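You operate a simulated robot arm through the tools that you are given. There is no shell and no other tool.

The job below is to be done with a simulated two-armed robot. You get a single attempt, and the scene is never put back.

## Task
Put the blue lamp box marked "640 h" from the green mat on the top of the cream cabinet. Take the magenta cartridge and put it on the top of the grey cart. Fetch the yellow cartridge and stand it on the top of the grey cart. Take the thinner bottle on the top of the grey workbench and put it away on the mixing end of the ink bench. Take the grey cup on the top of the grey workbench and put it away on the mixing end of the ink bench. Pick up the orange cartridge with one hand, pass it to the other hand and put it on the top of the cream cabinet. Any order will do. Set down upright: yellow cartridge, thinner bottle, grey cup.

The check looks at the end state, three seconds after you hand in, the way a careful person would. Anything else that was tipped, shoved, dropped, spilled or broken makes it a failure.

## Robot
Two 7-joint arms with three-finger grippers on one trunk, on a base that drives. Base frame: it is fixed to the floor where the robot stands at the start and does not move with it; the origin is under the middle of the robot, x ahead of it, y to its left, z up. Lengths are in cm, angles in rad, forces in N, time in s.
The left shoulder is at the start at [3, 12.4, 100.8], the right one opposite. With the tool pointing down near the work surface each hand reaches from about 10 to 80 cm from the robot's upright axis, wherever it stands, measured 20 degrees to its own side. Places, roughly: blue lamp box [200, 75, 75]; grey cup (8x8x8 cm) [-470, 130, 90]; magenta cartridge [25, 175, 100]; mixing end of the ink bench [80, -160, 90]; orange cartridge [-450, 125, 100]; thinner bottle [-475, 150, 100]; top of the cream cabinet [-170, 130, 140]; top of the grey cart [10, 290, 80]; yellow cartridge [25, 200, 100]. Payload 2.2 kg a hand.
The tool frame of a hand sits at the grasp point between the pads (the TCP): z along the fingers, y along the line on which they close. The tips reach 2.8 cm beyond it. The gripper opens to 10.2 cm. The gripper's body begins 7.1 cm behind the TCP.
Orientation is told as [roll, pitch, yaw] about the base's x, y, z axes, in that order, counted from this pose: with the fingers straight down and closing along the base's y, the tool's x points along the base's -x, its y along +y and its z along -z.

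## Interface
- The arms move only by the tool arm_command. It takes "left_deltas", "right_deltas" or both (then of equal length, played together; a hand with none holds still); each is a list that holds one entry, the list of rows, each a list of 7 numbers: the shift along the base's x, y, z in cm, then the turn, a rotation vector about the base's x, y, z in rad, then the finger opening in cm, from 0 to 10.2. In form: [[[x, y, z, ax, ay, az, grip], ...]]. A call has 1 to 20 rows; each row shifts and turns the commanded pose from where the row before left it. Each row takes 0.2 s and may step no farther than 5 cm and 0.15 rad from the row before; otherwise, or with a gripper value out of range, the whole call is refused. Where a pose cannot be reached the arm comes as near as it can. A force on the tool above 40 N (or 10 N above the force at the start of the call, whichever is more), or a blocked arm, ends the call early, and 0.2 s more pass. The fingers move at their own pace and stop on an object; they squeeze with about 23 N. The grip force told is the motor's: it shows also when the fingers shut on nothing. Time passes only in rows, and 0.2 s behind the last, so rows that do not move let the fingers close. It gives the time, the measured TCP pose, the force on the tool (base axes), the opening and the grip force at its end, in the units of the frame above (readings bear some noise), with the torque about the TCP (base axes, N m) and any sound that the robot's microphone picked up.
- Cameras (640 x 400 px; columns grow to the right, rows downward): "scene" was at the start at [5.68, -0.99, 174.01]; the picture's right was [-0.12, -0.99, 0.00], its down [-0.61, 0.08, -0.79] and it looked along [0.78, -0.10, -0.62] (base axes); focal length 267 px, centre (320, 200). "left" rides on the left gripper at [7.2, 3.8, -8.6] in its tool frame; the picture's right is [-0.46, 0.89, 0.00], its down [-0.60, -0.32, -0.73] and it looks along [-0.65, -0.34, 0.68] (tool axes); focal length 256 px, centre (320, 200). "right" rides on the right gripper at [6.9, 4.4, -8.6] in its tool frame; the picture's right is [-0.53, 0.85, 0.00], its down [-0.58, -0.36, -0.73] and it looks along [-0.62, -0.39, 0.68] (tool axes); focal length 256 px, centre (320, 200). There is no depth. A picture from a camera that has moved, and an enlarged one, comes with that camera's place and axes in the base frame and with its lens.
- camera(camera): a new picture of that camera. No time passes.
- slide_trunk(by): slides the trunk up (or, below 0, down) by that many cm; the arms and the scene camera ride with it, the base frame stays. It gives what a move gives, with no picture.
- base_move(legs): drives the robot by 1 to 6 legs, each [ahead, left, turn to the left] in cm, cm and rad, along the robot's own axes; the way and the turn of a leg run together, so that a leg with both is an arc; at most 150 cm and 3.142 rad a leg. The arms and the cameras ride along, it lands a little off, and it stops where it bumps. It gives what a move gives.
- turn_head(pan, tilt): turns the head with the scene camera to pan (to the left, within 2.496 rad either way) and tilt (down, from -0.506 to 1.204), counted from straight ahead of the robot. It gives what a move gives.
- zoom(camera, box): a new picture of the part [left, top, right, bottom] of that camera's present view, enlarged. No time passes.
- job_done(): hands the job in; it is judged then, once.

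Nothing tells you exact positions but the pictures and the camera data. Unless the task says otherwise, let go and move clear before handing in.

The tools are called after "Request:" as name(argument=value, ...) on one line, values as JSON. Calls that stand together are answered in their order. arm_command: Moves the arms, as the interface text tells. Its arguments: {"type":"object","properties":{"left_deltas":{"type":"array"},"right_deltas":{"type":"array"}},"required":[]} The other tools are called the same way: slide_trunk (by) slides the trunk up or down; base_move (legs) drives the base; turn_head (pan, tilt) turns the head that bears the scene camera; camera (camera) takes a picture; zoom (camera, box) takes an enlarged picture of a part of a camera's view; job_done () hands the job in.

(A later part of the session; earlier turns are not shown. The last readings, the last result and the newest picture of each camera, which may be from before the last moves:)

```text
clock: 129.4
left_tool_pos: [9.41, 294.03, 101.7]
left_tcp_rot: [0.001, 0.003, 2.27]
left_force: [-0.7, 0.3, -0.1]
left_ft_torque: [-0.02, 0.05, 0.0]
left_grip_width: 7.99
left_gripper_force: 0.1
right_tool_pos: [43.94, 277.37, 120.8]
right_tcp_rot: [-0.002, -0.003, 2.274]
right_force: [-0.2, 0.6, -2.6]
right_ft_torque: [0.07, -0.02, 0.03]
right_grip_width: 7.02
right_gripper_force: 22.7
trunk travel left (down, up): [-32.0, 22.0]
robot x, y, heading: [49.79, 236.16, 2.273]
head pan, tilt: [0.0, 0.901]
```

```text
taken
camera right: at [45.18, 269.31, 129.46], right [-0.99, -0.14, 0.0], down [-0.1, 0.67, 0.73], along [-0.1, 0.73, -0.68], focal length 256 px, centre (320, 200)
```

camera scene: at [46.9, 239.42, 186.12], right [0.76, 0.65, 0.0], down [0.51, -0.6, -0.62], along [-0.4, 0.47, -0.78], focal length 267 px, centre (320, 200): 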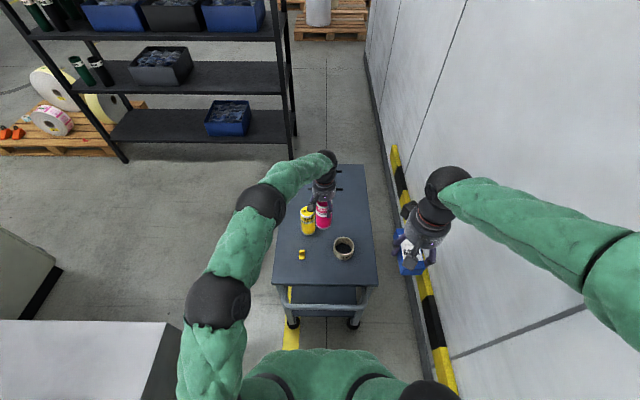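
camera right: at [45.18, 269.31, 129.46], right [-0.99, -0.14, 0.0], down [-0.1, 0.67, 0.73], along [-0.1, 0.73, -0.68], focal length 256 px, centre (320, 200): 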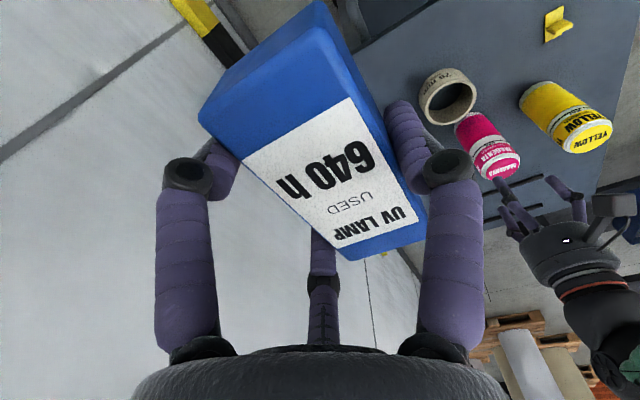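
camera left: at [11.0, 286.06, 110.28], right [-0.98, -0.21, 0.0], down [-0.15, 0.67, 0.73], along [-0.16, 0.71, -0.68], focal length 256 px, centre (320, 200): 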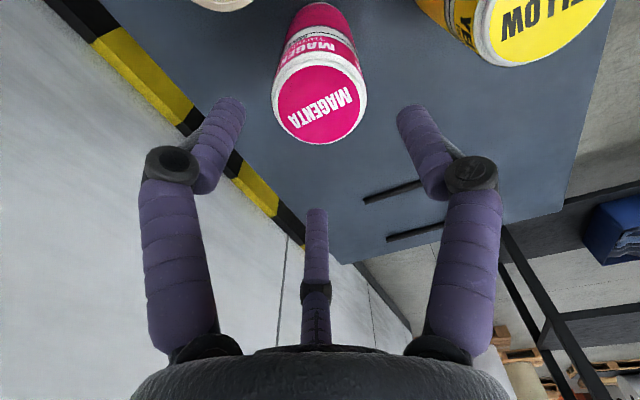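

Both cartridges stand on the cart. I raise the trunk, retract and tuck the left arm, then back out of the passage.

Request:
slide_trunk(by=7)

Request:
arm_command(left_deltas=[[[0, -2, 1, 0, 0, 0, 8], [0, -4, 2, 0, 0, 0, 8], [0, -4, 2, 0, 0, 0, 8], [0, -4, 2, 0, 0, 0, 8], [0, -4, 2, 0, 0, 0, 8], [0, -4, 2, 0, 0, 0, 8], [0, -4, 2, 0, 0, 0, 8], [0, -4, 2, 0, 0, 0, 8], [0, -4, 2, 0, 0, 0, 8], [0, -4, 2, 0, 0, 0, 8], [0, -4, 0, 0, 0, 0, 8], [0, 0, 0, 0, 0, 0, 8]]])

Request:
camera(camera="scene")

Request:
turn_head(pan=0.7, tilt=0.7)

Request:
camera(camera="scene")

```text
clock: 130.4
left_tool_pos: [9.45, 294.06, 108.58]
left_tcp_rot: [0.003, 0.001, 2.268]
left_force: [0.1, 0.1, 0.2]
left_ft_torque: [-0.02, 0.01, 0.04]
left_grip_width: 8.0
left_gripper_force: 0.0
right_tool_pos: [44.18, 277.42, 128.06]
right_tcp_rot: [-0.003, -0.002, 2.273]
right_force: [-0.1, 0.0, -1.9]
right_ft_torque: [0.04, -0.03, 0.0]
right_grip_width: 7.04
right_gripper_force: 23.5
trunk travel left (down, up): [-39.0, 15.0]
robot x, y, heading: [49.98, 235.56, 2.279]
head pan, tilt: [0.0, 0.901]
```

```text
clock: 133.1
left_tool_pos: [9.58, 252.07, 127.71]
left_tcp_rot: [0.0, 0.001, 2.268]
left_force: [0.6, 0.1, 0.4]
left_ft_torque: [-0.01, -0.04, 0.01]
left_grip_width: 8.0
left_gripper_force: 0.0
right_tool_pos: [44.01, 277.58, 127.83]
right_tcp_rot: [-0.003, 0.001, 2.274]
right_force: [-1.1, 0.7, -2.5]
right_ft_torque: [0.01, -0.02, 0.01]
right_grip_width: 7.03
right_gripper_force: 23.1
trunk travel left (down, up): [-39.0, 15.0]
robot x, y, heading: [50.05, 235.61, 2.278]
head pan, tilt: [0.0, 0.901]
```

```text
taken
camera scene: at [46.85, 239.57, 186.11], right [0.76, 0.65, 0.0], down [0.51, -0.6, -0.62], along [-0.4, 0.47, -0.78], focal length 267 px, centre (320, 200)
```

scene: 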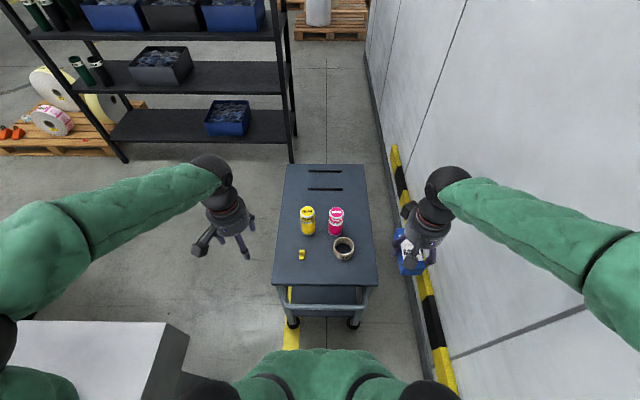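

```text
clock: 134.1
left_tool_pos: [9.41, 252.12, 127.79]
left_tcp_rot: [0.003, 0.001, 2.27]
left_force: [-0.3, 0.2, -0.1]
left_ft_torque: [-0.03, -0.02, -0.01]
left_grip_width: 7.95
left_gripper_force: 0.1
right_tool_pos: [44.07, 277.33, 127.9]
right_tcp_rot: [-0.003, -0.003, 2.274]
right_force: [0.2, -0.4, -2.4]
right_ft_torque: [0.02, -0.04, 0.03]
right_grip_width: 7.04
right_gripper_force: 23.8
trunk travel left (down, up): [-39.0, 15.0]
robot x, y, heading: [49.73, 235.77, 2.273]
head pan, tilt: [0.7, 0.7]
```

```text
taken
camera scene: at [43.4, 235.08, 187.73], right [0.17, 0.99, 0.0], down [0.64, -0.11, -0.76], along [-0.75, 0.13, -0.64], focal length 267 px, centre (320, 200)
```

scene: 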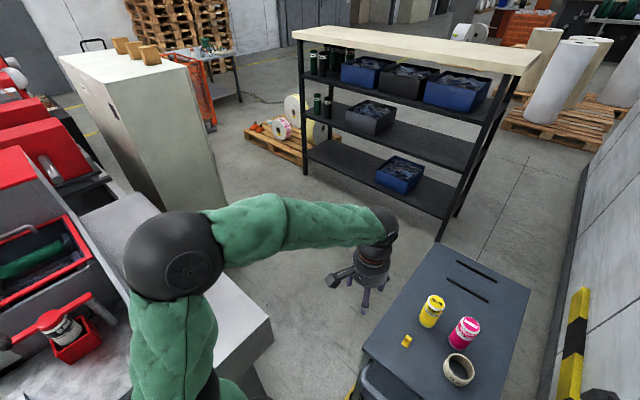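

Both are fine. The gaps beside the cart are too narrow for me, so I'll go around the far (left) end of the press; I back out and turn along the front aisle.

Request:
base_move(legs=[[-100, 0, 0], [0, 0, 1.571], [150, 0, 0]])

Request:
turn_head(pan=0, tilt=0.4)

Request:
camera(camera="scene")

Request:
turn_head(pan=-0.7, tilt=0.4)

Request:
camera(camera="scene")

```text
clock: 150.2
left_tool_pos: [-15.99, 20.75, 127.78]
left_tcp_rot: [0.001, 0.003, -2.44]
left_force: [-0.4, -0.3, 0.8]
left_ft_torque: [0.01, -0.02, 0.0]
left_grip_width: 8.01
left_gripper_force: 0.1
right_tool_pos: [-41.52, 55.34, 127.92]
right_tcp_rot: [-0.002, -0.001, -2.432]
right_force: [-0.4, 0.6, -3.2]
right_ft_torque: [0.01, 0.02, 0.02]
right_grip_width: 7.01
right_gripper_force: 23.1
trunk travel left (down, up): [-39.0, 15.0]
robot x, y, heading: [0.19, 61.12, -2.435]
head pan, tilt: [0.7, 0.7]
```

```text
clock: 151.3
left_tool_pos: [-16.08, 20.76, 127.74]
left_tcp_rot: [0.001, 0.003, -2.44]
left_force: [-0.1, -0.3, -0.1]
left_ft_torque: [-0.02, -0.03, -0.02]
left_grip_width: 7.99
left_gripper_force: 0.0
right_tool_pos: [-41.4, 55.31, 127.86]
right_tcp_rot: [-0.003, -0.001, -2.433]
right_force: [1.2, -0.2, -3.3]
right_ft_torque: [0.06, 0.04, -0.02]
right_grip_width: 7.03
right_gripper_force: 23.3
trunk travel left (down, up): [-39.0, 15.0]
robot x, y, heading: [-0.27, 61.44, -2.432]
head pan, tilt: [0.0, 0.4]
```

```text
taken
camera scene: at [-4.58, 57.18, 190.41], right [-0.65, 0.76, 0.0], down [0.3, 0.25, -0.92], along [-0.7, -0.6, -0.39], focal length 267 px, centre (320, 200)
```

scene: 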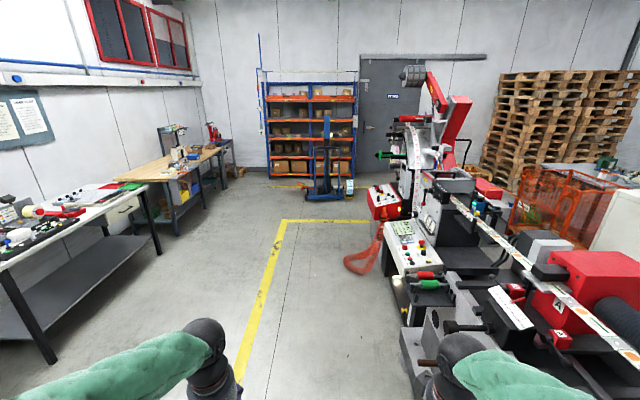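

```text
clock: 152.4
left_tool_pos: [-15.96, 20.85, 127.73]
left_tcp_rot: [0.002, 0.001, -2.438]
left_force: [0.8, 0.1, 0.6]
left_ft_torque: [0.03, 0.03, -0.02]
left_grip_width: 8.0
left_gripper_force: 0.1
right_tool_pos: [-41.33, 55.29, 127.91]
right_tcp_rot: [-0.002, -0.002, -2.432]
right_force: [-0.3, 0.6, -2.2]
right_ft_torque: [0.0, 0.04, -0.03]
right_grip_width: 7.04
right_gripper_force: 23.0
trunk travel left (down, up): [-39.0, 15.0]
robot x, y, heading: [0.29, 61.03, -2.433]
head pan, tilt: [-0.7, 0.4]
```

```text
taken
camera scene: at [-6.82, 63.12, 190.42], right [-0.01, 1.0, 0.0], down [0.39, 0.0, -0.92], along [-0.92, -0.01, -0.39], focal length 267 px, centre (320, 200)
```

scene: 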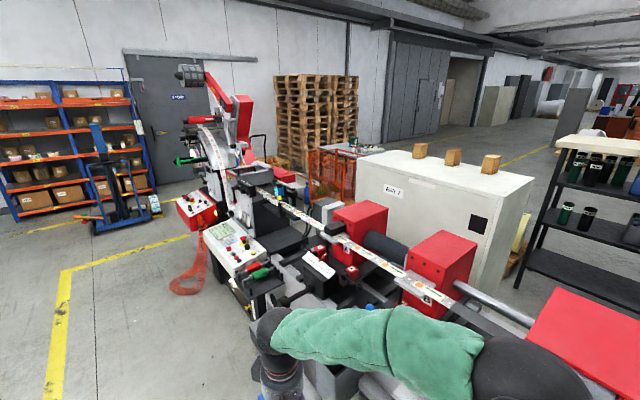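

There is open floor along the front aisle and around the press's far end, where a blue lift truck stands. I drive along the aisle toward it, keeping some distance from the press.

Request:
base_move(legs=[[0, 30, 0], [150, 0, 0], [100, 0, 0]])

Request:
turn_head(pan=0, tilt=0.5)

Request:
camera(camera="scene")

Request:
turn_head(pan=-0.9, tilt=0.4)

Request:
camera(camera="scene")

```text
clock: 166.3
left_tool_pos: [-184.57, -167.12, 127.69]
left_tcp_rot: [0.003, 0.001, -2.423]
left_force: [0.0, 0.2, -0.4]
left_ft_torque: [-0.03, -0.02, -0.03]
left_grip_width: 8.0
left_gripper_force: 0.1
right_tool_pos: [-210.57, -133.0, 127.92]
right_tcp_rot: [0.0, -0.002, -2.418]
right_force: [0.0, 0.2, -3.2]
right_ft_torque: [0.05, 0.03, -0.02]
right_grip_width: 7.03
right_gripper_force: 22.8
trunk travel left (down, up): [-39.0, 15.0]
robot x, y, heading: [-169.04, -126.47, -2.413]
head pan, tilt: [-0.7, 0.4]
```

```text
clock: 167.3
left_tool_pos: [-184.66, -167.05, 127.71]
left_tcp_rot: [0.001, 0.002, -2.421]
left_force: [-0.5, -0.3, -0.4]
left_ft_torque: [0.01, 0.02, 0.02]
left_grip_width: 8.01
left_gripper_force: 0.0
right_tool_pos: [-210.48, -132.91, 128.05]
right_tcp_rot: [-0.001, -0.003, -2.417]
right_force: [-0.2, 0.6, -3.0]
right_ft_torque: [0.02, 0.04, -0.01]
right_grip_width: 7.02
right_gripper_force: 23.1
trunk travel left (down, up): [-39.0, 15.0]
robot x, y, heading: [-168.88, -126.59, -2.416]
head pan, tilt: [0.0, 0.499]
```

```text
taken
camera scene: at [-173.68, -130.44, 189.5], right [-0.66, 0.75, 0.0], down [0.36, 0.32, -0.88], along [-0.66, -0.58, -0.48], focal length 267 px, centre (320, 200)
```

scene: 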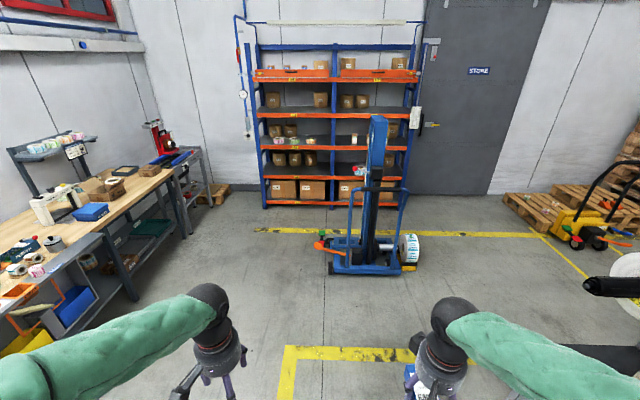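

```text
clock: 168.5
left_tool_pos: [-184.65, -167.09, 127.67]
left_tcp_rot: [0.002, 0.002, -2.423]
left_force: [-0.4, 0.8, 0.4]
left_ft_torque: [0.02, -0.02, 0.0]
left_grip_width: 7.98
left_gripper_force: 0.0
right_tool_pos: [-210.62, -133.02, 128.02]
right_tcp_rot: [-0.003, 0.0, -2.416]
right_force: [-0.4, 0.0, -3.6]
right_ft_torque: [0.02, 0.04, -0.02]
right_grip_width: 7.03
right_gripper_force: 23.0
trunk travel left (down, up): [-39.0, 15.0]
robot x, y, heading: [-169.42, -126.36, -2.415]
head pan, tilt: [-0.901, 0.4]
```

```text
taken
camera scene: at [-175.99, -122.8, 190.42], right [0.17, 0.99, 0.0], down [0.38, -0.07, -0.92], along [-0.91, 0.16, -0.39], focal length 267 px, centre (320, 200)
```

scene: 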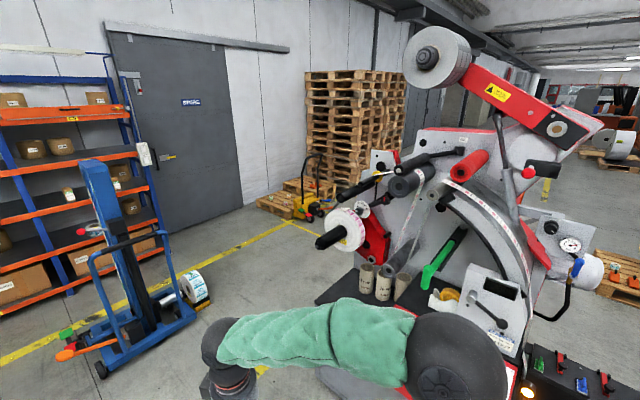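

I see the blue lift truck on the left and the press's unwinder end on the right, with about 115 cm of free floor between. I turn to face that gap and slide over in front of it.

Request:
base_move(legs=[[0, 0, -1.597], [0, 120, 0]])

Request:
turn_head(pan=0, tilt=0.5)

Request:
camera(camera="scene")

Request:
turn_head(pan=0.6, tilt=0.7)

Request:
camera(camera="scene")

Request:
turn_head(pan=-0.6, tilt=0.7)

Request:
camera(camera="scene")

```text
clock: 178.6
left_tool_pos: [-302.35, -188.35, 127.69]
left_tcp_rot: [0.002, 0.002, 2.259]
left_force: [0.8, -0.3, 0.7]
left_ft_torque: [0.01, 0.01, 0.0]
left_grip_width: 8.0
left_gripper_force: 0.1
right_tool_pos: [-267.47, -163.25, 127.87]
right_tcp_rot: [-0.002, -0.002, 2.264]
right_force: [-0.2, 1.0, -3.1]
right_ft_torque: [-0.01, -0.02, 0.03]
right_grip_width: 7.03
right_gripper_force: 23.1
trunk travel left (down, up): [-39.0, 15.0]
robot x, y, heading: [-262.58, -204.87, 2.269]
head pan, tilt: [-0.901, 0.4]
```

```text
clock: 179.8
left_tool_pos: [-302.39, -188.31, 127.66]
left_tcp_rot: [0.001, 0.002, 2.259]
left_force: [0.5, 0.7, 0.7]
left_ft_torque: [0.01, 0.01, -0.03]
left_grip_width: 7.98
left_gripper_force: 0.0
right_tool_pos: [-267.53, -163.24, 127.78]
right_tcp_rot: [0.0, 0.001, 2.265]
right_force: [0.9, -0.1, -2.4]
right_ft_torque: [0.05, -0.04, 0.01]
right_grip_width: 7.01
right_gripper_force: 23.2
trunk travel left (down, up): [-39.0, 15.0]
robot x, y, heading: [-262.31, -205.0, 2.267]
head pan, tilt: [0.0, 0.499]
```

```text
taken
camera scene: at [-266.04, -200.06, 189.5], right [0.77, 0.64, 0.0], down [0.31, -0.37, -0.88], along [-0.56, 0.67, -0.48], focal length 267 px, centre (320, 200)
```

scene: 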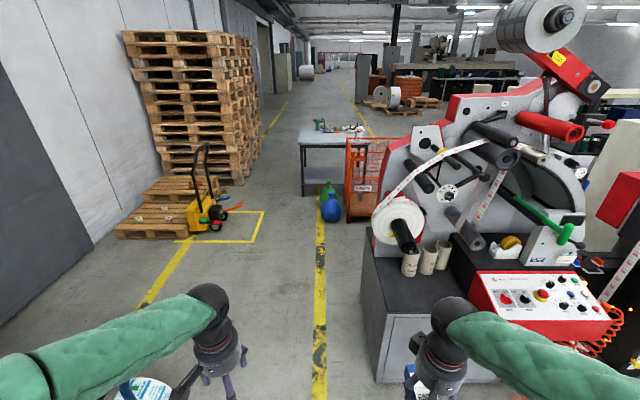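

```text
clock: 180.8
left_tool_pos: [-302.34, -188.22, 127.77]
left_tcp_rot: [0.0, 0.001, 2.259]
left_force: [0.4, -0.7, 0.0]
left_ft_torque: [0.0, -0.01, 0.0]
left_grip_width: 7.98
left_gripper_force: 0.0
right_tool_pos: [-267.52, -163.27, 127.97]
right_tcp_rot: [-0.001, -0.003, 2.264]
right_force: [-0.2, 0.2, -3.4]
right_ft_torque: [0.03, -0.01, 0.03]
right_grip_width: 7.01
right_gripper_force: 22.7
trunk travel left (down, up): [-39.0, 15.0]
robot x, y, heading: [-262.23, -205.27, 2.267]
head pan, tilt: [0.6, 0.7]
```

```text
taken
camera scene: at [-268.39, -204.74, 187.74], right [0.27, 0.96, 0.0], down [0.62, -0.17, -0.77], along [-0.74, 0.21, -0.64], focal length 267 px, centre (320, 200)
```

scene: 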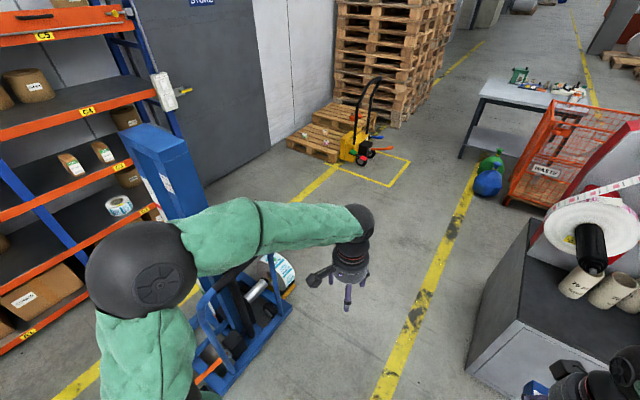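

```text
clock: 182.2
left_tool_pos: [-302.47, -188.3, 127.87]
left_tcp_rot: [0.002, 0.003, 2.257]
left_force: [0.1, 0.5, 0.0]
left_ft_torque: [-0.01, 0.02, 0.0]
left_grip_width: 7.99
left_gripper_force: 0.1
right_tool_pos: [-267.51, -163.15, 128.01]
right_tcp_rot: [-0.001, -0.002, 2.265]
right_force: [-0.5, 0.2, -2.8]
right_ft_torque: [0.05, -0.02, 0.01]
right_grip_width: 7.0
right_gripper_force: 22.6
trunk travel left (down, up): [-39.0, 15.0]
robot x, y, heading: [-262.11, -204.83, 2.267]
head pan, tilt: [-0.6, 0.7]
```

```text
taken
camera scene: at [-261.04, -198.59, 187.73], right [1.0, 0.1, 0.0], down [0.06, -0.64, -0.76], along [-0.07, 0.76, -0.64], focal length 267 px, centre (320, 200)
```

scene: 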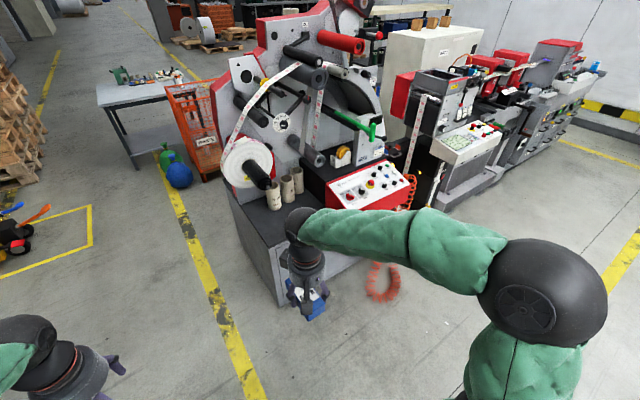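

The way through is clear: between truck and unwinder, then a corridor behind the press; the grey workbench with an orange waste cage in front stands beyond. I centre in the gap and drive through.

Request:
base_move(legs=[[0, 22, 0], [110, 0, 0]])

Request:
turn_head(pan=-0.5, tilt=0.5)

Request:
camera(camera="scene")

Request:
turn_head(pan=-1.4, tilt=0.5)

Request:
camera(camera="scene")

Request:
turn_head(pan=0.1, tilt=0.5)

Request:
camera(camera="scene")

```text
clock: 189.1
left_tool_pos: [-390.06, -117.84, 127.82]
left_tcp_rot: [0.001, 0.002, 2.263]
left_force: [0.3, -0.7, 0.9]
left_ft_torque: [0.01, -0.01, 0.02]
left_grip_width: 7.98
left_gripper_force: 0.0
right_tool_pos: [-355.2, -92.82, 127.88]
right_tcp_rot: [-0.001, -0.002, 2.269]
right_force: [0.3, 0.8, -3.9]
right_ft_torque: [-0.02, -0.07, 0.0]
right_grip_width: 7.06
right_gripper_force: 22.7
trunk travel left (down, up): [-39.0, 15.0]
robot x, y, heading: [-349.28, -134.53, 2.27]
head pan, tilt: [-0.6, 0.7]
```

```text
clock: 189.8
left_tool_pos: [-390.01, -117.95, 127.68]
left_tcp_rot: [0.002, 0.002, 2.26]
left_force: [-0.8, 0.6, -0.1]
left_ft_torque: [0.0, 0.01, 0.01]
left_grip_width: 8.0
left_gripper_force: 0.0
right_tool_pos: [-355.26, -92.88, 127.95]
right_tcp_rot: [-0.003, -0.001, 2.268]
right_force: [-0.1, -1.0, -3.3]
right_ft_torque: [0.01, -0.03, 0.04]
right_grip_width: 7.02
right_gripper_force: 23.0
trunk travel left (down, up): [-39.0, 15.0]
robot x, y, heading: [-349.79, -134.16, 2.267]
head pan, tilt: [-0.499, 0.499]
```

```text
taken
camera scene: at [-349.68, -127.71, 189.5], right [0.98, 0.2, 0.0], down [0.09, -0.47, -0.88], along [-0.17, 0.86, -0.48], focal length 267 px, centre (320, 200)
```

scene: 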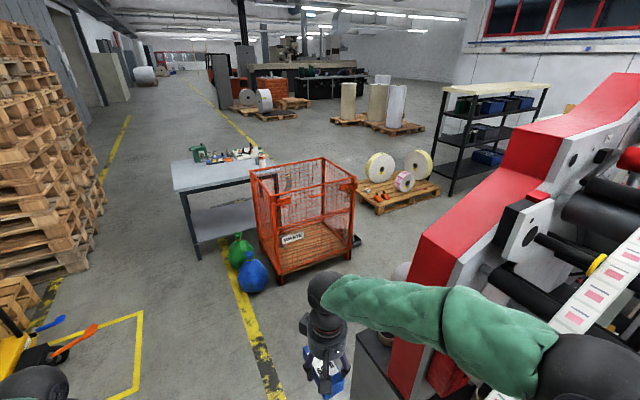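

```text
clock: 191.0
left_tool_pos: [-390.04, -117.96, 127.81]
left_tcp_rot: [0.002, 0.002, 2.262]
left_force: [-0.5, -0.7, -0.1]
left_ft_torque: [0.03, -0.01, 0.05]
left_grip_width: 8.03
left_gripper_force: 0.0
right_tool_pos: [-355.2, -92.9, 128.0]
right_tcp_rot: [-0.001, -0.002, 2.267]
right_force: [-0.1, 0.3, -2.5]
right_ft_torque: [0.03, -0.01, -0.01]
right_grip_width: 7.04
right_gripper_force: 23.7
trunk travel left (down, up): [-39.0, 15.0]
robot x, y, heading: [-349.66, -134.52, 2.267]
head pan, tilt: [-1.4, 0.499]
```

```text
taken
camera scene: at [-342.03, -129.66, 189.51], right [0.76, -0.64, 0.0], down [-0.31, -0.37, -0.88], along [0.57, 0.67, -0.48], focal length 267 px, centre (320, 200)
```

scene: 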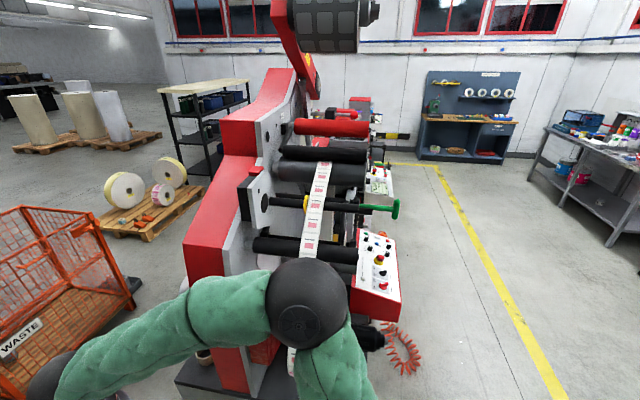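

```text
clock: 192.6
left_tool_pos: [-390.06, -117.97, 127.77]
left_tcp_rot: [0.003, 0.0, 2.259]
left_force: [-0.5, 0.3, -0.6]
left_ft_torque: [-0.02, 0.01, 0.01]
left_grip_width: 8.0
left_gripper_force: 0.1
right_tool_pos: [-355.28, -92.9, 127.84]
right_tcp_rot: [-0.001, 0.0, 2.266]
right_force: [-0.1, 0.0, -2.9]
right_ft_torque: [0.0, -0.01, 0.0]
right_grip_width: 7.05
right_gripper_force: 23.0
trunk travel left (down, up): [-39.0, 15.0]
robot x, y, heading: [-349.93, -134.19, 2.269]
head pan, tilt: [0.099, 0.499]
```

```text
taken
camera scene: at [-354.4, -130.26, 189.5], right [0.7, 0.72, 0.0], down [0.34, -0.33, -0.88], along [-0.63, 0.61, -0.48], focal length 267 px, centre (320, 200)
```

scene: 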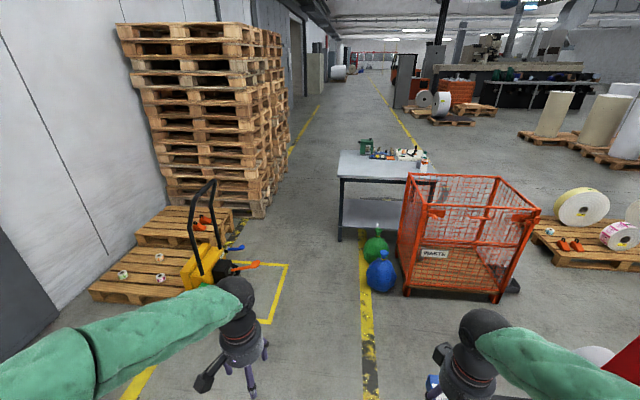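

I'm through the gap's middle. I zoom on the grey workbench to identify the objects and their surroundings.

Request:
zoom(camera="scene", box=[330, 120, 480, 220])

Request:
turn_head(pan=-0.9, tilt=0.5)

Request:
camera(camera="scene")

```text
4.00 times, centred on (405, 170) of scene
camera zoom: at [-354.4, -130.26, 189.5], right [0.7, 0.72, 0.0], down [0.34, -0.33, -0.88], along [-0.63, 0.61, -0.48], focal length 1067 px, centre (-20, 320)
```

zoom: 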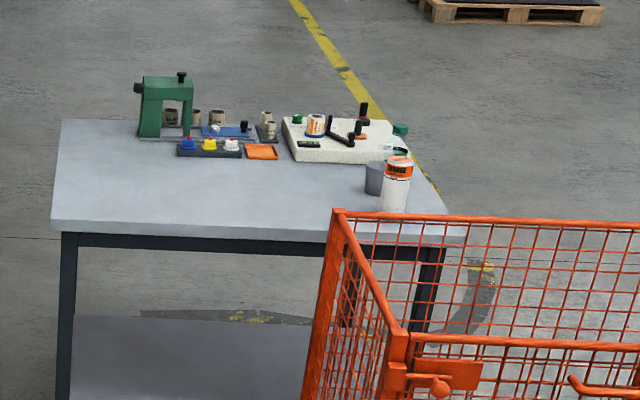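

```text
clock: 193.9
left_tool_pos: [-390.05, -117.97, 127.81]
left_tcp_rot: [0.001, 0.002, 2.259]
left_force: [-0.6, -0.3, 0.2]
left_ft_torque: [0.01, 0.02, -0.01]
left_grip_width: 8.02
left_gripper_force: 0.1
right_tool_pos: [-355.28, -92.85, 127.96]
right_tcp_rot: [-0.004, -0.002, 2.266]
right_force: [0.4, 0.5, -3.2]
right_ft_torque: [-0.05, -0.03, -0.03]
right_grip_width: 7.03
right_gripper_force: 22.9
trunk travel left (down, up): [-39.0, 15.0]
robot x, y, heading: [-349.71, -134.82, 2.268]
head pan, tilt: [-0.901, 0.499]
```

```text
taken
camera scene: at [-346.07, -127.71, 189.5], right [0.98, -0.2, 0.0], down [-0.1, -0.47, -0.88], along [0.18, 0.86, -0.48], focal length 267 px, centre (320, 200)
```

scene: 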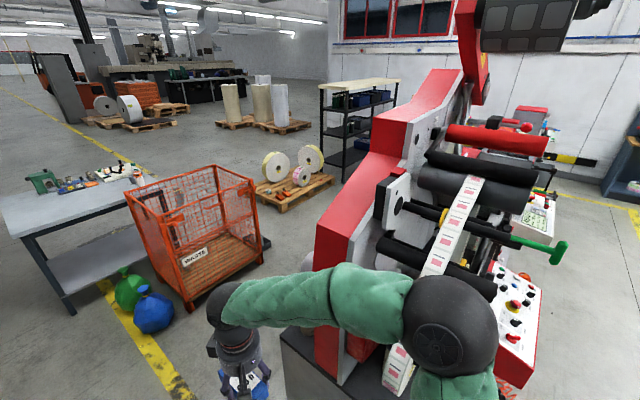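

I plan to pass between the press's rear and the waste cage, then turn toward the cabinet. I drive ahead and turn right along that corridor.

Request:
base_move(legs=[[124, 0, 0], [0, 0, -1.571]])

Request:
turn_head(pan=0, tilt=0.5)

Request:
camera(camera="scene")

Request:
turn_head(pan=0.9, tilt=0.6)

Request:
camera(camera="scene")

Request:
turn_head(pan=-0.9, tilt=0.6)

Request:
camera(camera="scene")

```text
clock: 204.0
left_tool_pos: [-412.11, 0.03, 127.71]
left_tcp_rot: [0.001, 0.001, 0.679]
left_force: [0.3, -0.5, -1.0]
left_ft_torque: [-0.04, -0.01, 0.02]
left_grip_width: 7.98
left_gripper_force: 0.1
right_tool_pos: [-387.52, -35.02, 127.96]
right_tcp_rot: [-0.002, -0.002, 0.682]
right_force: [0.3, -0.1, -3.2]
right_ft_torque: [0.01, -0.05, -0.01]
right_grip_width: 7.04
right_gripper_force: 23.5
trunk travel left (down, up): [-39.0, 15.0]
robot x, y, heading: [-429.11, -39.81, 0.688]
head pan, tilt: [-0.901, 0.499]
```

```text
clock: 205.2
left_tool_pos: [-411.99, 0.06, 127.75]
left_tcp_rot: [0.003, 0.002, 0.68]
left_force: [-0.6, -0.1, 0.0]
left_ft_torque: [-0.03, 0.04, 0.02]
left_grip_width: 8.02
left_gripper_force: 0.1
right_tool_pos: [-387.53, -35.12, 127.85]
right_tcp_rot: [-0.002, -0.002, 0.682]
right_force: [0.7, 0.1, -3.9]
right_ft_torque: [-0.03, -0.01, -0.04]
right_grip_width: 7.02
right_gripper_force: 23.2
trunk travel left (down, up): [-39.0, 15.0]
robot x, y, heading: [-429.21, -39.8, 0.688]
head pan, tilt: [0.0, 0.499]
```

```text
taken
camera scene: at [-424.32, -35.89, 189.5], right [0.63, -0.78, 0.0], down [-0.37, -0.3, -0.88], along [0.68, 0.55, -0.48], focal length 267 px, centre (320, 200)
```

scene: 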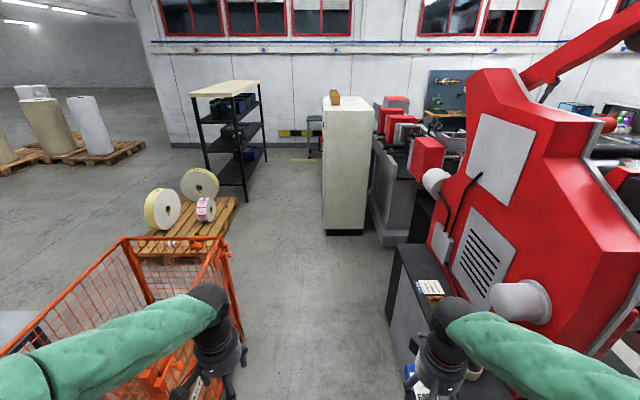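

```text
clock: 206.4
left_tool_pos: [-412.17, 0.14, 127.77]
left_tcp_rot: [0.003, 0.003, 0.678]
left_force: [-0.2, -0.2, -0.1]
left_ft_torque: [0.0, 0.04, 0.0]
left_grip_width: 8.0
left_gripper_force: 0.0
right_tool_pos: [-387.57, -35.09, 127.78]
right_tcp_rot: [-0.001, 0.0, 0.682]
right_force: [0.7, 0.1, -3.3]
right_ft_torque: [-0.04, 0.0, -0.04]
right_grip_width: 7.03
right_gripper_force: 22.8
trunk travel left (down, up): [-39.0, 15.0]
robot x, y, heading: [-429.21, -39.69, 0.686]
head pan, tilt: [0.901, 0.6]
```

```text
taken
camera scene: at [-431.5, -32.8, 188.6], right [1.0, 0.01, 0.0], down [0.01, -0.56, -0.83], along [-0.01, 0.82, -0.56], focal length 267 px, centre (320, 200)
```

scene: 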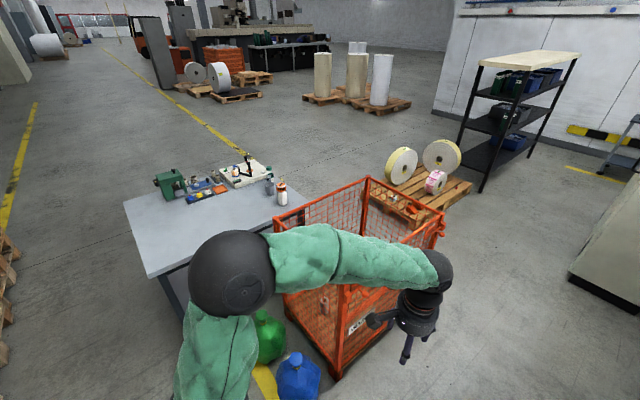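

```text
clock: 208.2
left_tool_pos: [-412.09, 0.21, 127.72]
left_tcp_rot: [0.002, 0.001, 0.678]
left_force: [-0.3, -0.1, 0.7]
left_ft_torque: [0.0, -0.02, -0.02]
left_grip_width: 8.03
left_gripper_force: 0.0
right_tool_pos: [-387.62, -35.05, 127.83]
right_tcp_rot: [-0.001, 0.001, 0.682]
right_force: [-0.5, -0.2, -2.6]
right_ft_torque: [-0.04, -0.08, 0.01]
right_grip_width: 7.0
right_gripper_force: 22.9
trunk travel left (down, up): [-39.0, 15.0]
robot x, y, heading: [-429.35, -39.93, 0.685]
head pan, tilt: [-0.901, 0.6]
```

```text
taken
camera scene: at [-422.74, -43.52, 188.6], right [-0.21, -0.98, 0.0], down [-0.55, 0.12, -0.82], along [0.81, -0.18, -0.57], focal length 267 px, centre (320, 200)
```

scene: 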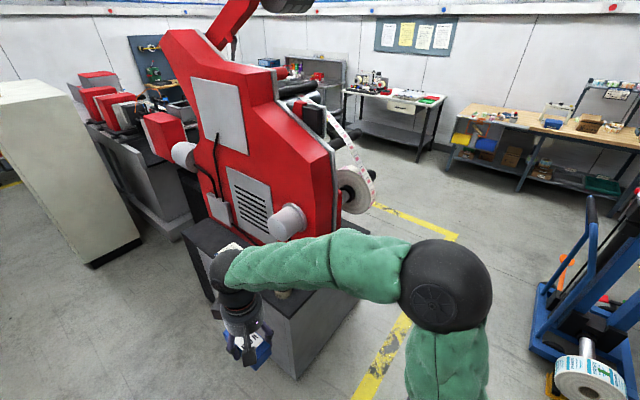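

I'm in the corridor behind the press facing the cream cabinet; its near end is about 2.7 m ahead, top around z 140–145. I drive toward it.

Request:
base_move(legs=[[0, 0, 0.012], [140, 0, 0], [40, -8, 0]])

Request:
turn_head(pan=0, tilt=0.5)

Request:
camera(camera="scene")

Request:
turn_head(pan=-0.8, tilt=0.6)

Request:
camera(camera="scene")

```text
clock: 217.6
left_tool_pos: [-269.94, 107.99, 127.81]
left_tcp_rot: [0.002, 0.002, 0.682]
left_force: [-0.7, -0.1, 0.0]
left_ft_torque: [-0.03, 0.0, 0.01]
left_grip_width: 8.0
left_gripper_force: 0.0
right_tool_pos: [-245.15, 72.98, 128.02]
right_tcp_rot: [-0.002, 0.0, 0.688]
right_force: [0.3, 0.0, -3.6]
right_ft_torque: [-0.02, -0.04, -0.01]
right_grip_width: 7.03
right_gripper_force: 22.9
trunk travel left (down, up): [-39.0, 15.0]
robot x, y, heading: [-286.84, 68.19, 0.691]
head pan, tilt: [-0.901, 0.6]
```

```text
clock: 218.8
left_tool_pos: [-270.03, 107.93, 127.68]
left_tcp_rot: [0.001, 0.002, 0.682]
left_force: [-0.1, -0.4, 0.0]
left_ft_torque: [0.02, -0.01, -0.01]
left_grip_width: 8.03
left_gripper_force: 0.0
right_tool_pos: [-245.12, 72.9, 127.82]
right_tcp_rot: [-0.001, -0.001, 0.687]
right_force: [0.4, -0.3, -3.3]
right_ft_torque: [-0.01, -0.05, 0.01]
right_grip_width: 7.03
right_gripper_force: 23.5
trunk travel left (down, up): [-39.0, 15.0]
robot x, y, heading: [-286.85, 68.1, 0.685]
head pan, tilt: [0.0, 0.499]
```

```text
taken
camera scene: at [-282.01, 71.91, 189.5], right [0.64, -0.77, 0.0], down [-0.37, -0.3, -0.88], along [0.68, 0.56, -0.48], focal length 267 px, centre (320, 200)
```

scene: 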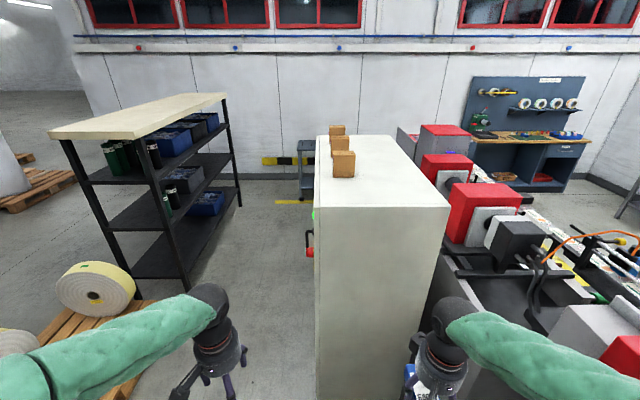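

```text
clock: 219.9
left_tool_pos: [-270.13, 107.82, 127.67]
left_tcp_rot: [0.0, 0.002, 0.681]
left_force: [-0.4, 0.6, 0.0]
left_ft_torque: [0.01, 0.01, 0.04]
left_grip_width: 8.01
left_gripper_force: 0.0
right_tool_pos: [-245.22, 72.85, 127.93]
right_tcp_rot: [-0.001, -0.001, 0.688]
right_force: [0.2, -0.1, -3.1]
right_ft_torque: [-0.04, 0.01, -0.01]
right_grip_width: 7.05
right_gripper_force: 22.9
trunk travel left (down, up): [-39.0, 15.0]
robot x, y, heading: [-286.58, 67.93, 0.688]
head pan, tilt: [-0.799, 0.6]
```

```text
taken
camera scene: at [-280.25, 65.17, 188.6], right [-0.11, -0.99, 0.0], down [-0.56, 0.06, -0.83], along [0.82, -0.09, -0.56], focal length 267 px, centre (320, 200)
```

scene: 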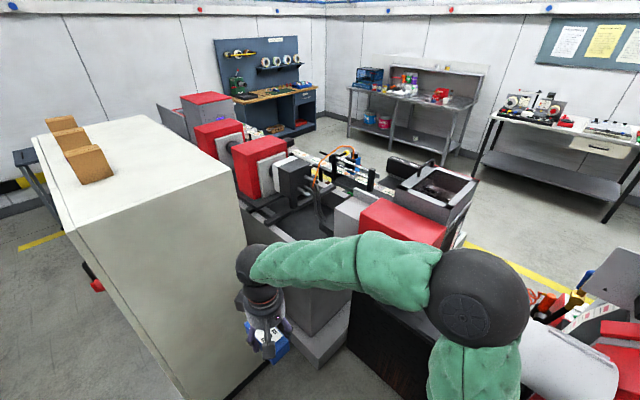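

The cabinet top is about z 139, near end about 93 cm ahead; three wooden blocks stand along its left side, the near end is free. I check my own base's size by looking down and behind.

Request:
turn_head(pan=2.4, tilt=1.2)

Request:
camera(camera="scene")

Request:
camera(camera="left")

Request:
camera(camera="right")

```text
clock: 222.6
left_tool_pos: [-269.92, 107.91, 127.71]
left_tcp_rot: [0.003, 0.002, 0.681]
left_force: [-0.1, -0.3, 0.2]
left_ft_torque: [0.01, -0.01, -0.02]
left_grip_width: 8.01
left_gripper_force: 0.1
right_tool_pos: [-245.21, 72.94, 127.92]
right_tcp_rot: [-0.002, 0.001, 0.686]
right_force: [-0.8, 0.6, -3.1]
right_ft_torque: [-0.02, -0.01, 0.0]
right_grip_width: 7.04
right_gripper_force: 22.9
trunk travel left (down, up): [-39.0, 15.0]
robot x, y, heading: [-287.06, 67.37, 0.687]
head pan, tilt: [2.4, 1.201]
```

```text
taken
camera scene: at [-294.62, 66.43, 184.14], right [0.05, 1.0, 0.0], down [0.93, -0.05, -0.36], along [-0.36, 0.02, -0.93], focal length 267 px, centre (320, 200)
```

scene: 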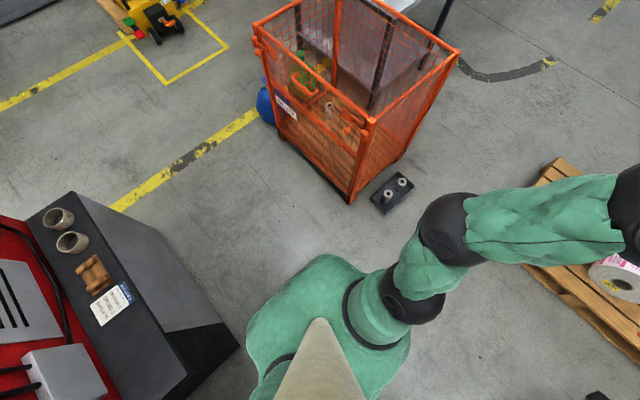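

```text
taken
camera left: at [-278.15, 106.37, 136.29], right [-0.2, 0.98, 0.0], down [0.67, 0.13, 0.73], along [0.72, 0.14, -0.68], focal length 256 px, centre (320, 200)
```

left: 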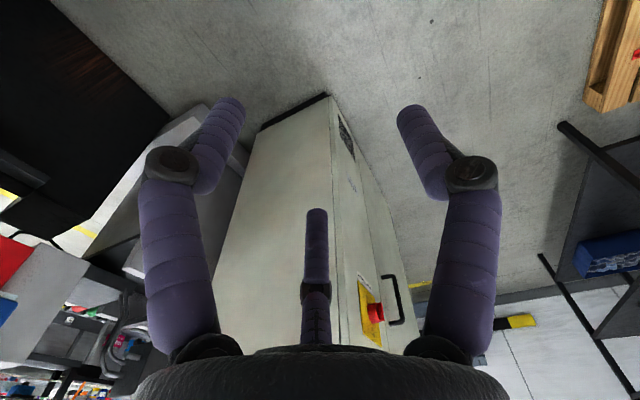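

```text
taken
camera right: at [-253.37, 71.9, 136.47], right [-0.12, 0.99, 0.0], down [0.68, 0.09, 0.73], along [0.73, 0.09, -0.68], focal length 256 px, centre (320, 200)
```

right: 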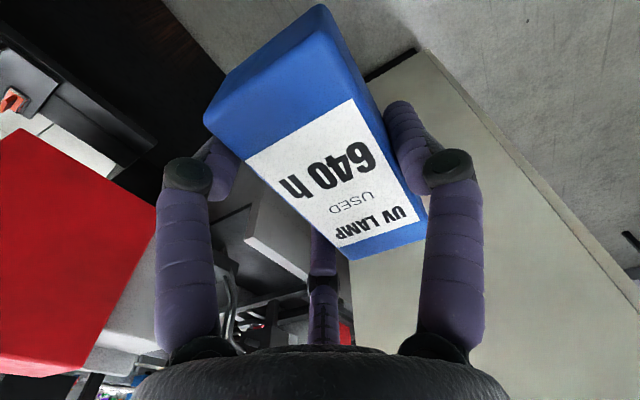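

My base doesn't show beyond the torso, so 45 cm to the cabinet is safe. I raise the trunk fully and lift both hands above the cabinet's top height.

Request:
slide_trunk(by=15)

Request:
arm_command(right_deltas=[[[0, 0, 3, 0, 0, 0, 2], [0, 0, 3, 0, 0, 0, 2], [0, 0, 3, 0, 0, 0, 2], [0, 0, 3, 0, 0, 0, 2], [0, 0, 0, 0, 0, 0, 2]]], left_deltas=[[[-1, -0.7, 3, 0, 0, 0, 8], [-1, -0.7, 3, 0, 0, 0, 8], [-1, -0.7, 3, 0, 0, 0, 8], [-1, -0.7, 3, 0, 0, 0, 8], [0, 0, 0, 0, 0, 0, 8]]])

Request:
turn_head(pan=0, tilt=0.75)

Request:
camera(camera="scene")

```text
clock: 224.4
left_tool_pos: [-269.97, 107.91, 142.74]
left_tcp_rot: [0.0, 0.002, 0.68]
left_force: [0.0, 0.0, -0.6]
left_ft_torque: [0.02, 0.01, -0.01]
left_grip_width: 8.0
left_gripper_force: 0.1
right_tool_pos: [-245.16, 73.04, 142.88]
right_tcp_rot: [-0.002, 0.0, 0.688]
right_force: [-0.7, 0.9, -3.2]
right_ft_torque: [-0.03, -0.03, 0.02]
right_grip_width: 7.04
right_gripper_force: 23.7
trunk travel left (down, up): [-54.0, 0.0]
robot x, y, heading: [-286.68, 67.54, 0.692]
head pan, tilt: [2.4, 1.201]
```

```text
clock: 225.6
left_tool_pos: [-273.8, 105.17, 154.7]
left_tcp_rot: [0.002, 0.001, 0.678]
left_force: [-0.8, 0.4, 0.5]
left_ft_torque: [0.0, 0.04, -0.01]
left_grip_width: 8.0
left_gripper_force: 0.1
right_tool_pos: [-245.15, 73.07, 154.9]
right_tcp_rot: [-0.001, 0.001, 0.689]
right_force: [0.7, 0.5, -3.1]
right_ft_torque: [-0.04, -0.01, -0.02]
right_grip_width: 7.02
right_gripper_force: 22.7
trunk travel left (down, up): [-54.0, 0.0]
robot x, y, heading: [-287.19, 67.97, 0.689]
head pan, tilt: [2.4, 1.201]
```

```text
clock: 227.8
left_tool_pos: [-273.91, 105.17, 154.81]
left_tcp_rot: [0.003, 0.0, 0.681]
left_force: [0.2, 0.5, -0.3]
left_ft_torque: [-0.03, -0.04, -0.01]
left_grip_width: 8.03
left_gripper_force: 0.0
right_tool_pos: [-245.18, 72.93, 154.97]
right_tcp_rot: [-0.001, 0.001, 0.689]
right_force: [-0.9, -0.5, -2.8]
right_ft_torque: [0.01, 0.01, -0.01]
right_grip_width: 7.04
right_gripper_force: 23.8
trunk travel left (down, up): [-54.0, 0.0]
robot x, y, heading: [-287.08, 68.25, 0.689]
head pan, tilt: [0.0, 0.75]
```

```text
taken
camera scene: at [-282.64, 71.41, 202.31], right [0.64, -0.77, 0.0], down [-0.53, -0.43, -0.73], along [0.56, 0.47, -0.68], focal length 267 px, centre (320, 200)
```

scene: 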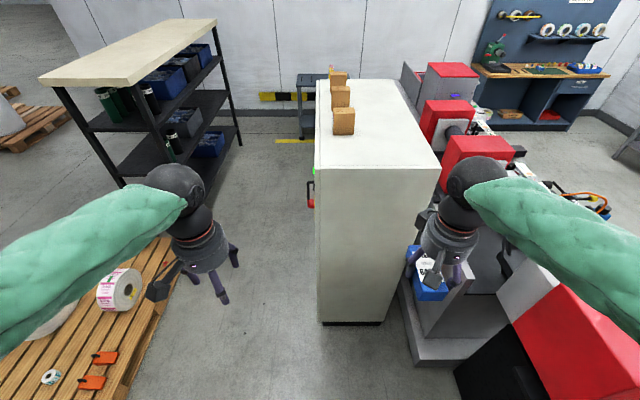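

The near face is 88 cm ahead of my axis and the top is about z 141. I drive 42 cm closer with both hands above the top.

Request:
base_move(legs=[[42, 0, 0]])

Request:
camera(camera="scene")

Request:
camera(camera="right")

Request:
camera(camera="left")

```text
clock: 230.4
left_tool_pos: [-241.58, 131.88, 154.8]
left_tcp_rot: [0.002, -0.001, 0.682]
left_force: [-0.7, 0.0, 0.0]
left_ft_torque: [-0.01, 0.0, 0.02]
left_grip_width: 8.0
left_gripper_force: 0.0
right_tool_pos: [-212.85, 99.71, 154.92]
right_tcp_rot: [-0.003, -0.001, 0.69]
right_force: [0.1, -0.3, -3.5]
right_ft_torque: [-0.02, -0.02, 0.01]
right_grip_width: 7.02
right_gripper_force: 23.4
trunk travel left (down, up): [-54.0, 0.0]
robot x, y, heading: [-254.3, 94.92, 0.69]
head pan, tilt: [0.0, 0.75]
```

```text
taken
camera scene: at [-250.29, 98.13, 202.31], right [0.64, -0.77, 0.0], down [-0.53, -0.43, -0.73], along [0.56, 0.47, -0.68], focal length 267 px, centre (320, 200)
```

scene: 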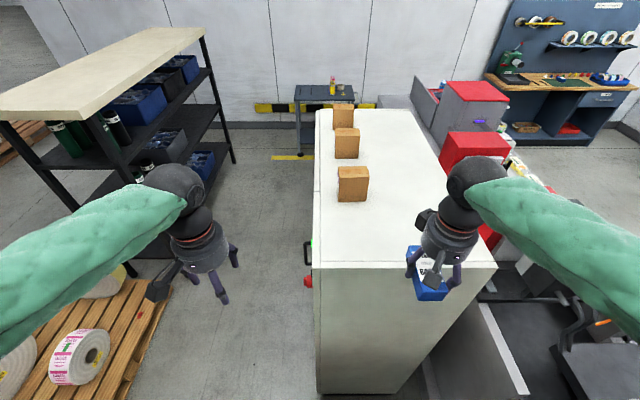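

```text
taken
camera right: at [-221.02, 98.66, 163.53], right [-0.12, 0.99, 0.0], down [0.68, 0.09, 0.73], along [0.73, 0.09, -0.68], focal length 256 px, centre (320, 200)
```

right: 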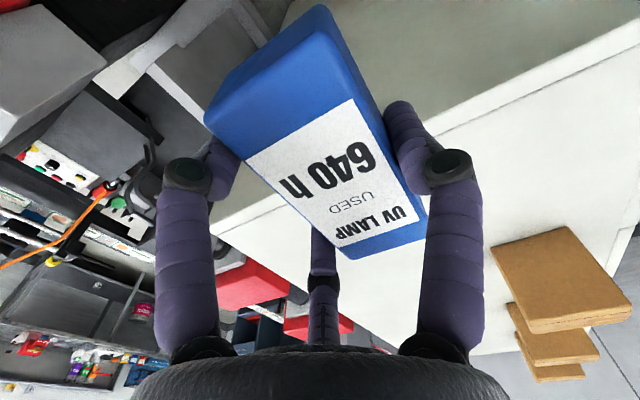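

```text
taken
camera left: at [-249.76, 130.32, 163.32], right [-0.2, 0.98, 0.0], down [0.67, 0.13, 0.73], along [0.72, 0.14, -0.68], focal length 256 px, centre (320, 200)
```

left: 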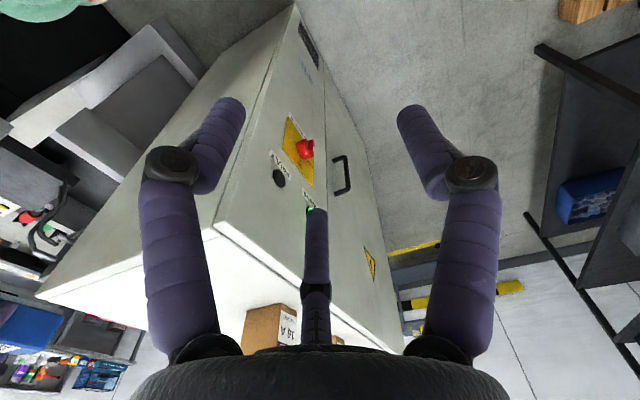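

The hands are above the cabinet level. I extend the right hand over the cabinet top while easing down slightly.

Request:
arm_command(right_deltas=[[[2.9, 2.2, 0, 0, 0, 0, 2], [2.9, 2.2, 0, 0, 0, 0, 2], [2.9, 2.2, -1, 0, 0, 0, 2], [2.9, 2.2, -1, 0, 0, 0, 2], [2.9, 2.2, -1, 0, 0, 0, 2], [2.9, 2.2, -1, 0, 0, 0, 2], [0, 0, 0, 0, 0, 0, 2]]])

Request:
camera(camera="scene")

Request:
camera(camera="right")

Request:
camera(camera="left")

```text
clock: 232.0
left_tool_pos: [-241.65, 131.9, 154.73]
left_tcp_rot: [0.001, 0.0, 0.682]
left_force: [-0.5, 0.0, 0.3]
left_ft_torque: [0.05, 0.0, -0.02]
left_grip_width: 8.0
left_gripper_force: 0.1
right_tool_pos: [-195.31, 113.05, 150.85]
right_tcp_rot: [-0.002, -0.001, 0.69]
right_force: [-0.1, 0.0, -2.5]
right_ft_torque: [0.0, -0.04, -0.03]
right_grip_width: 7.04
right_gripper_force: 23.1
trunk travel left (down, up): [-54.0, 0.0]
robot x, y, heading: [-254.57, 94.84, 0.685]
head pan, tilt: [0.0, 0.75]
```

```text
taken
camera scene: at [-250.32, 98.08, 202.31], right [0.64, -0.77, 0.0], down [-0.53, -0.43, -0.73], along [0.56, 0.47, -0.68], focal length 267 px, centre (320, 200)
```

scene: 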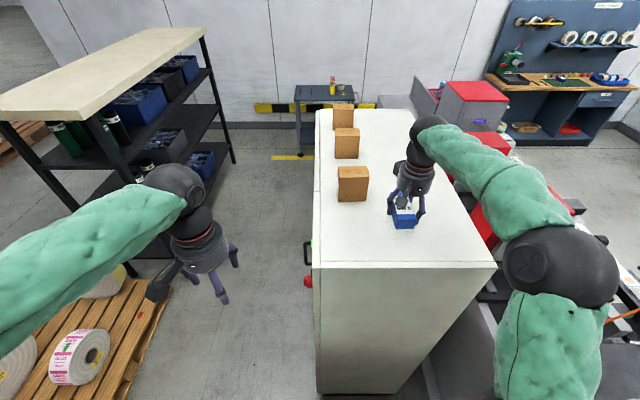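

```text
taken
camera right: at [-203.6, 111.89, 159.52], right [-0.12, 0.99, 0.0], down [0.67, 0.09, 0.73], along [0.73, 0.09, -0.68], focal length 256 px, centre (320, 200)
```

right: 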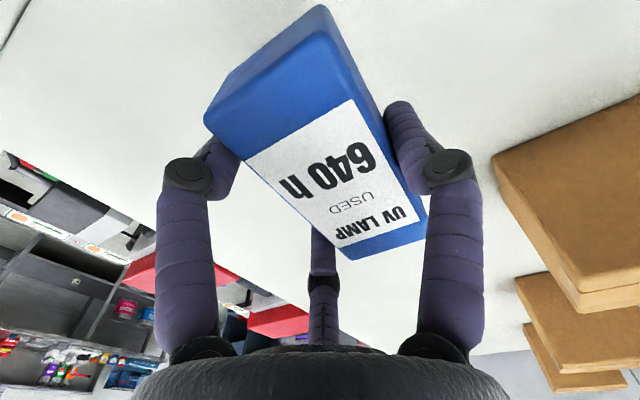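

```text
taken
camera left: at [-249.78, 130.28, 163.33], right [-0.2, 0.98, 0.0], down [0.67, 0.13, 0.73], along [0.72, 0.14, -0.68], focal length 256 px, centre (320, 200)
```

left: 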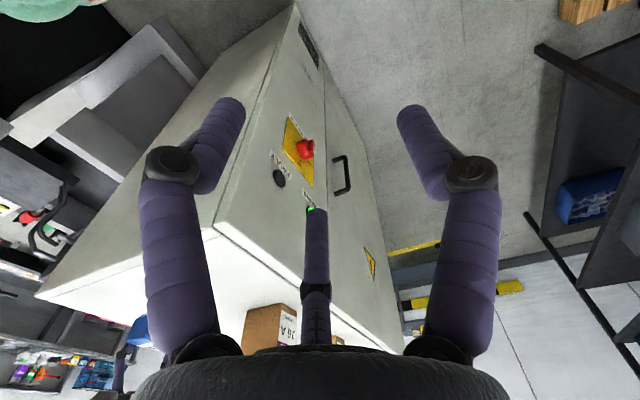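

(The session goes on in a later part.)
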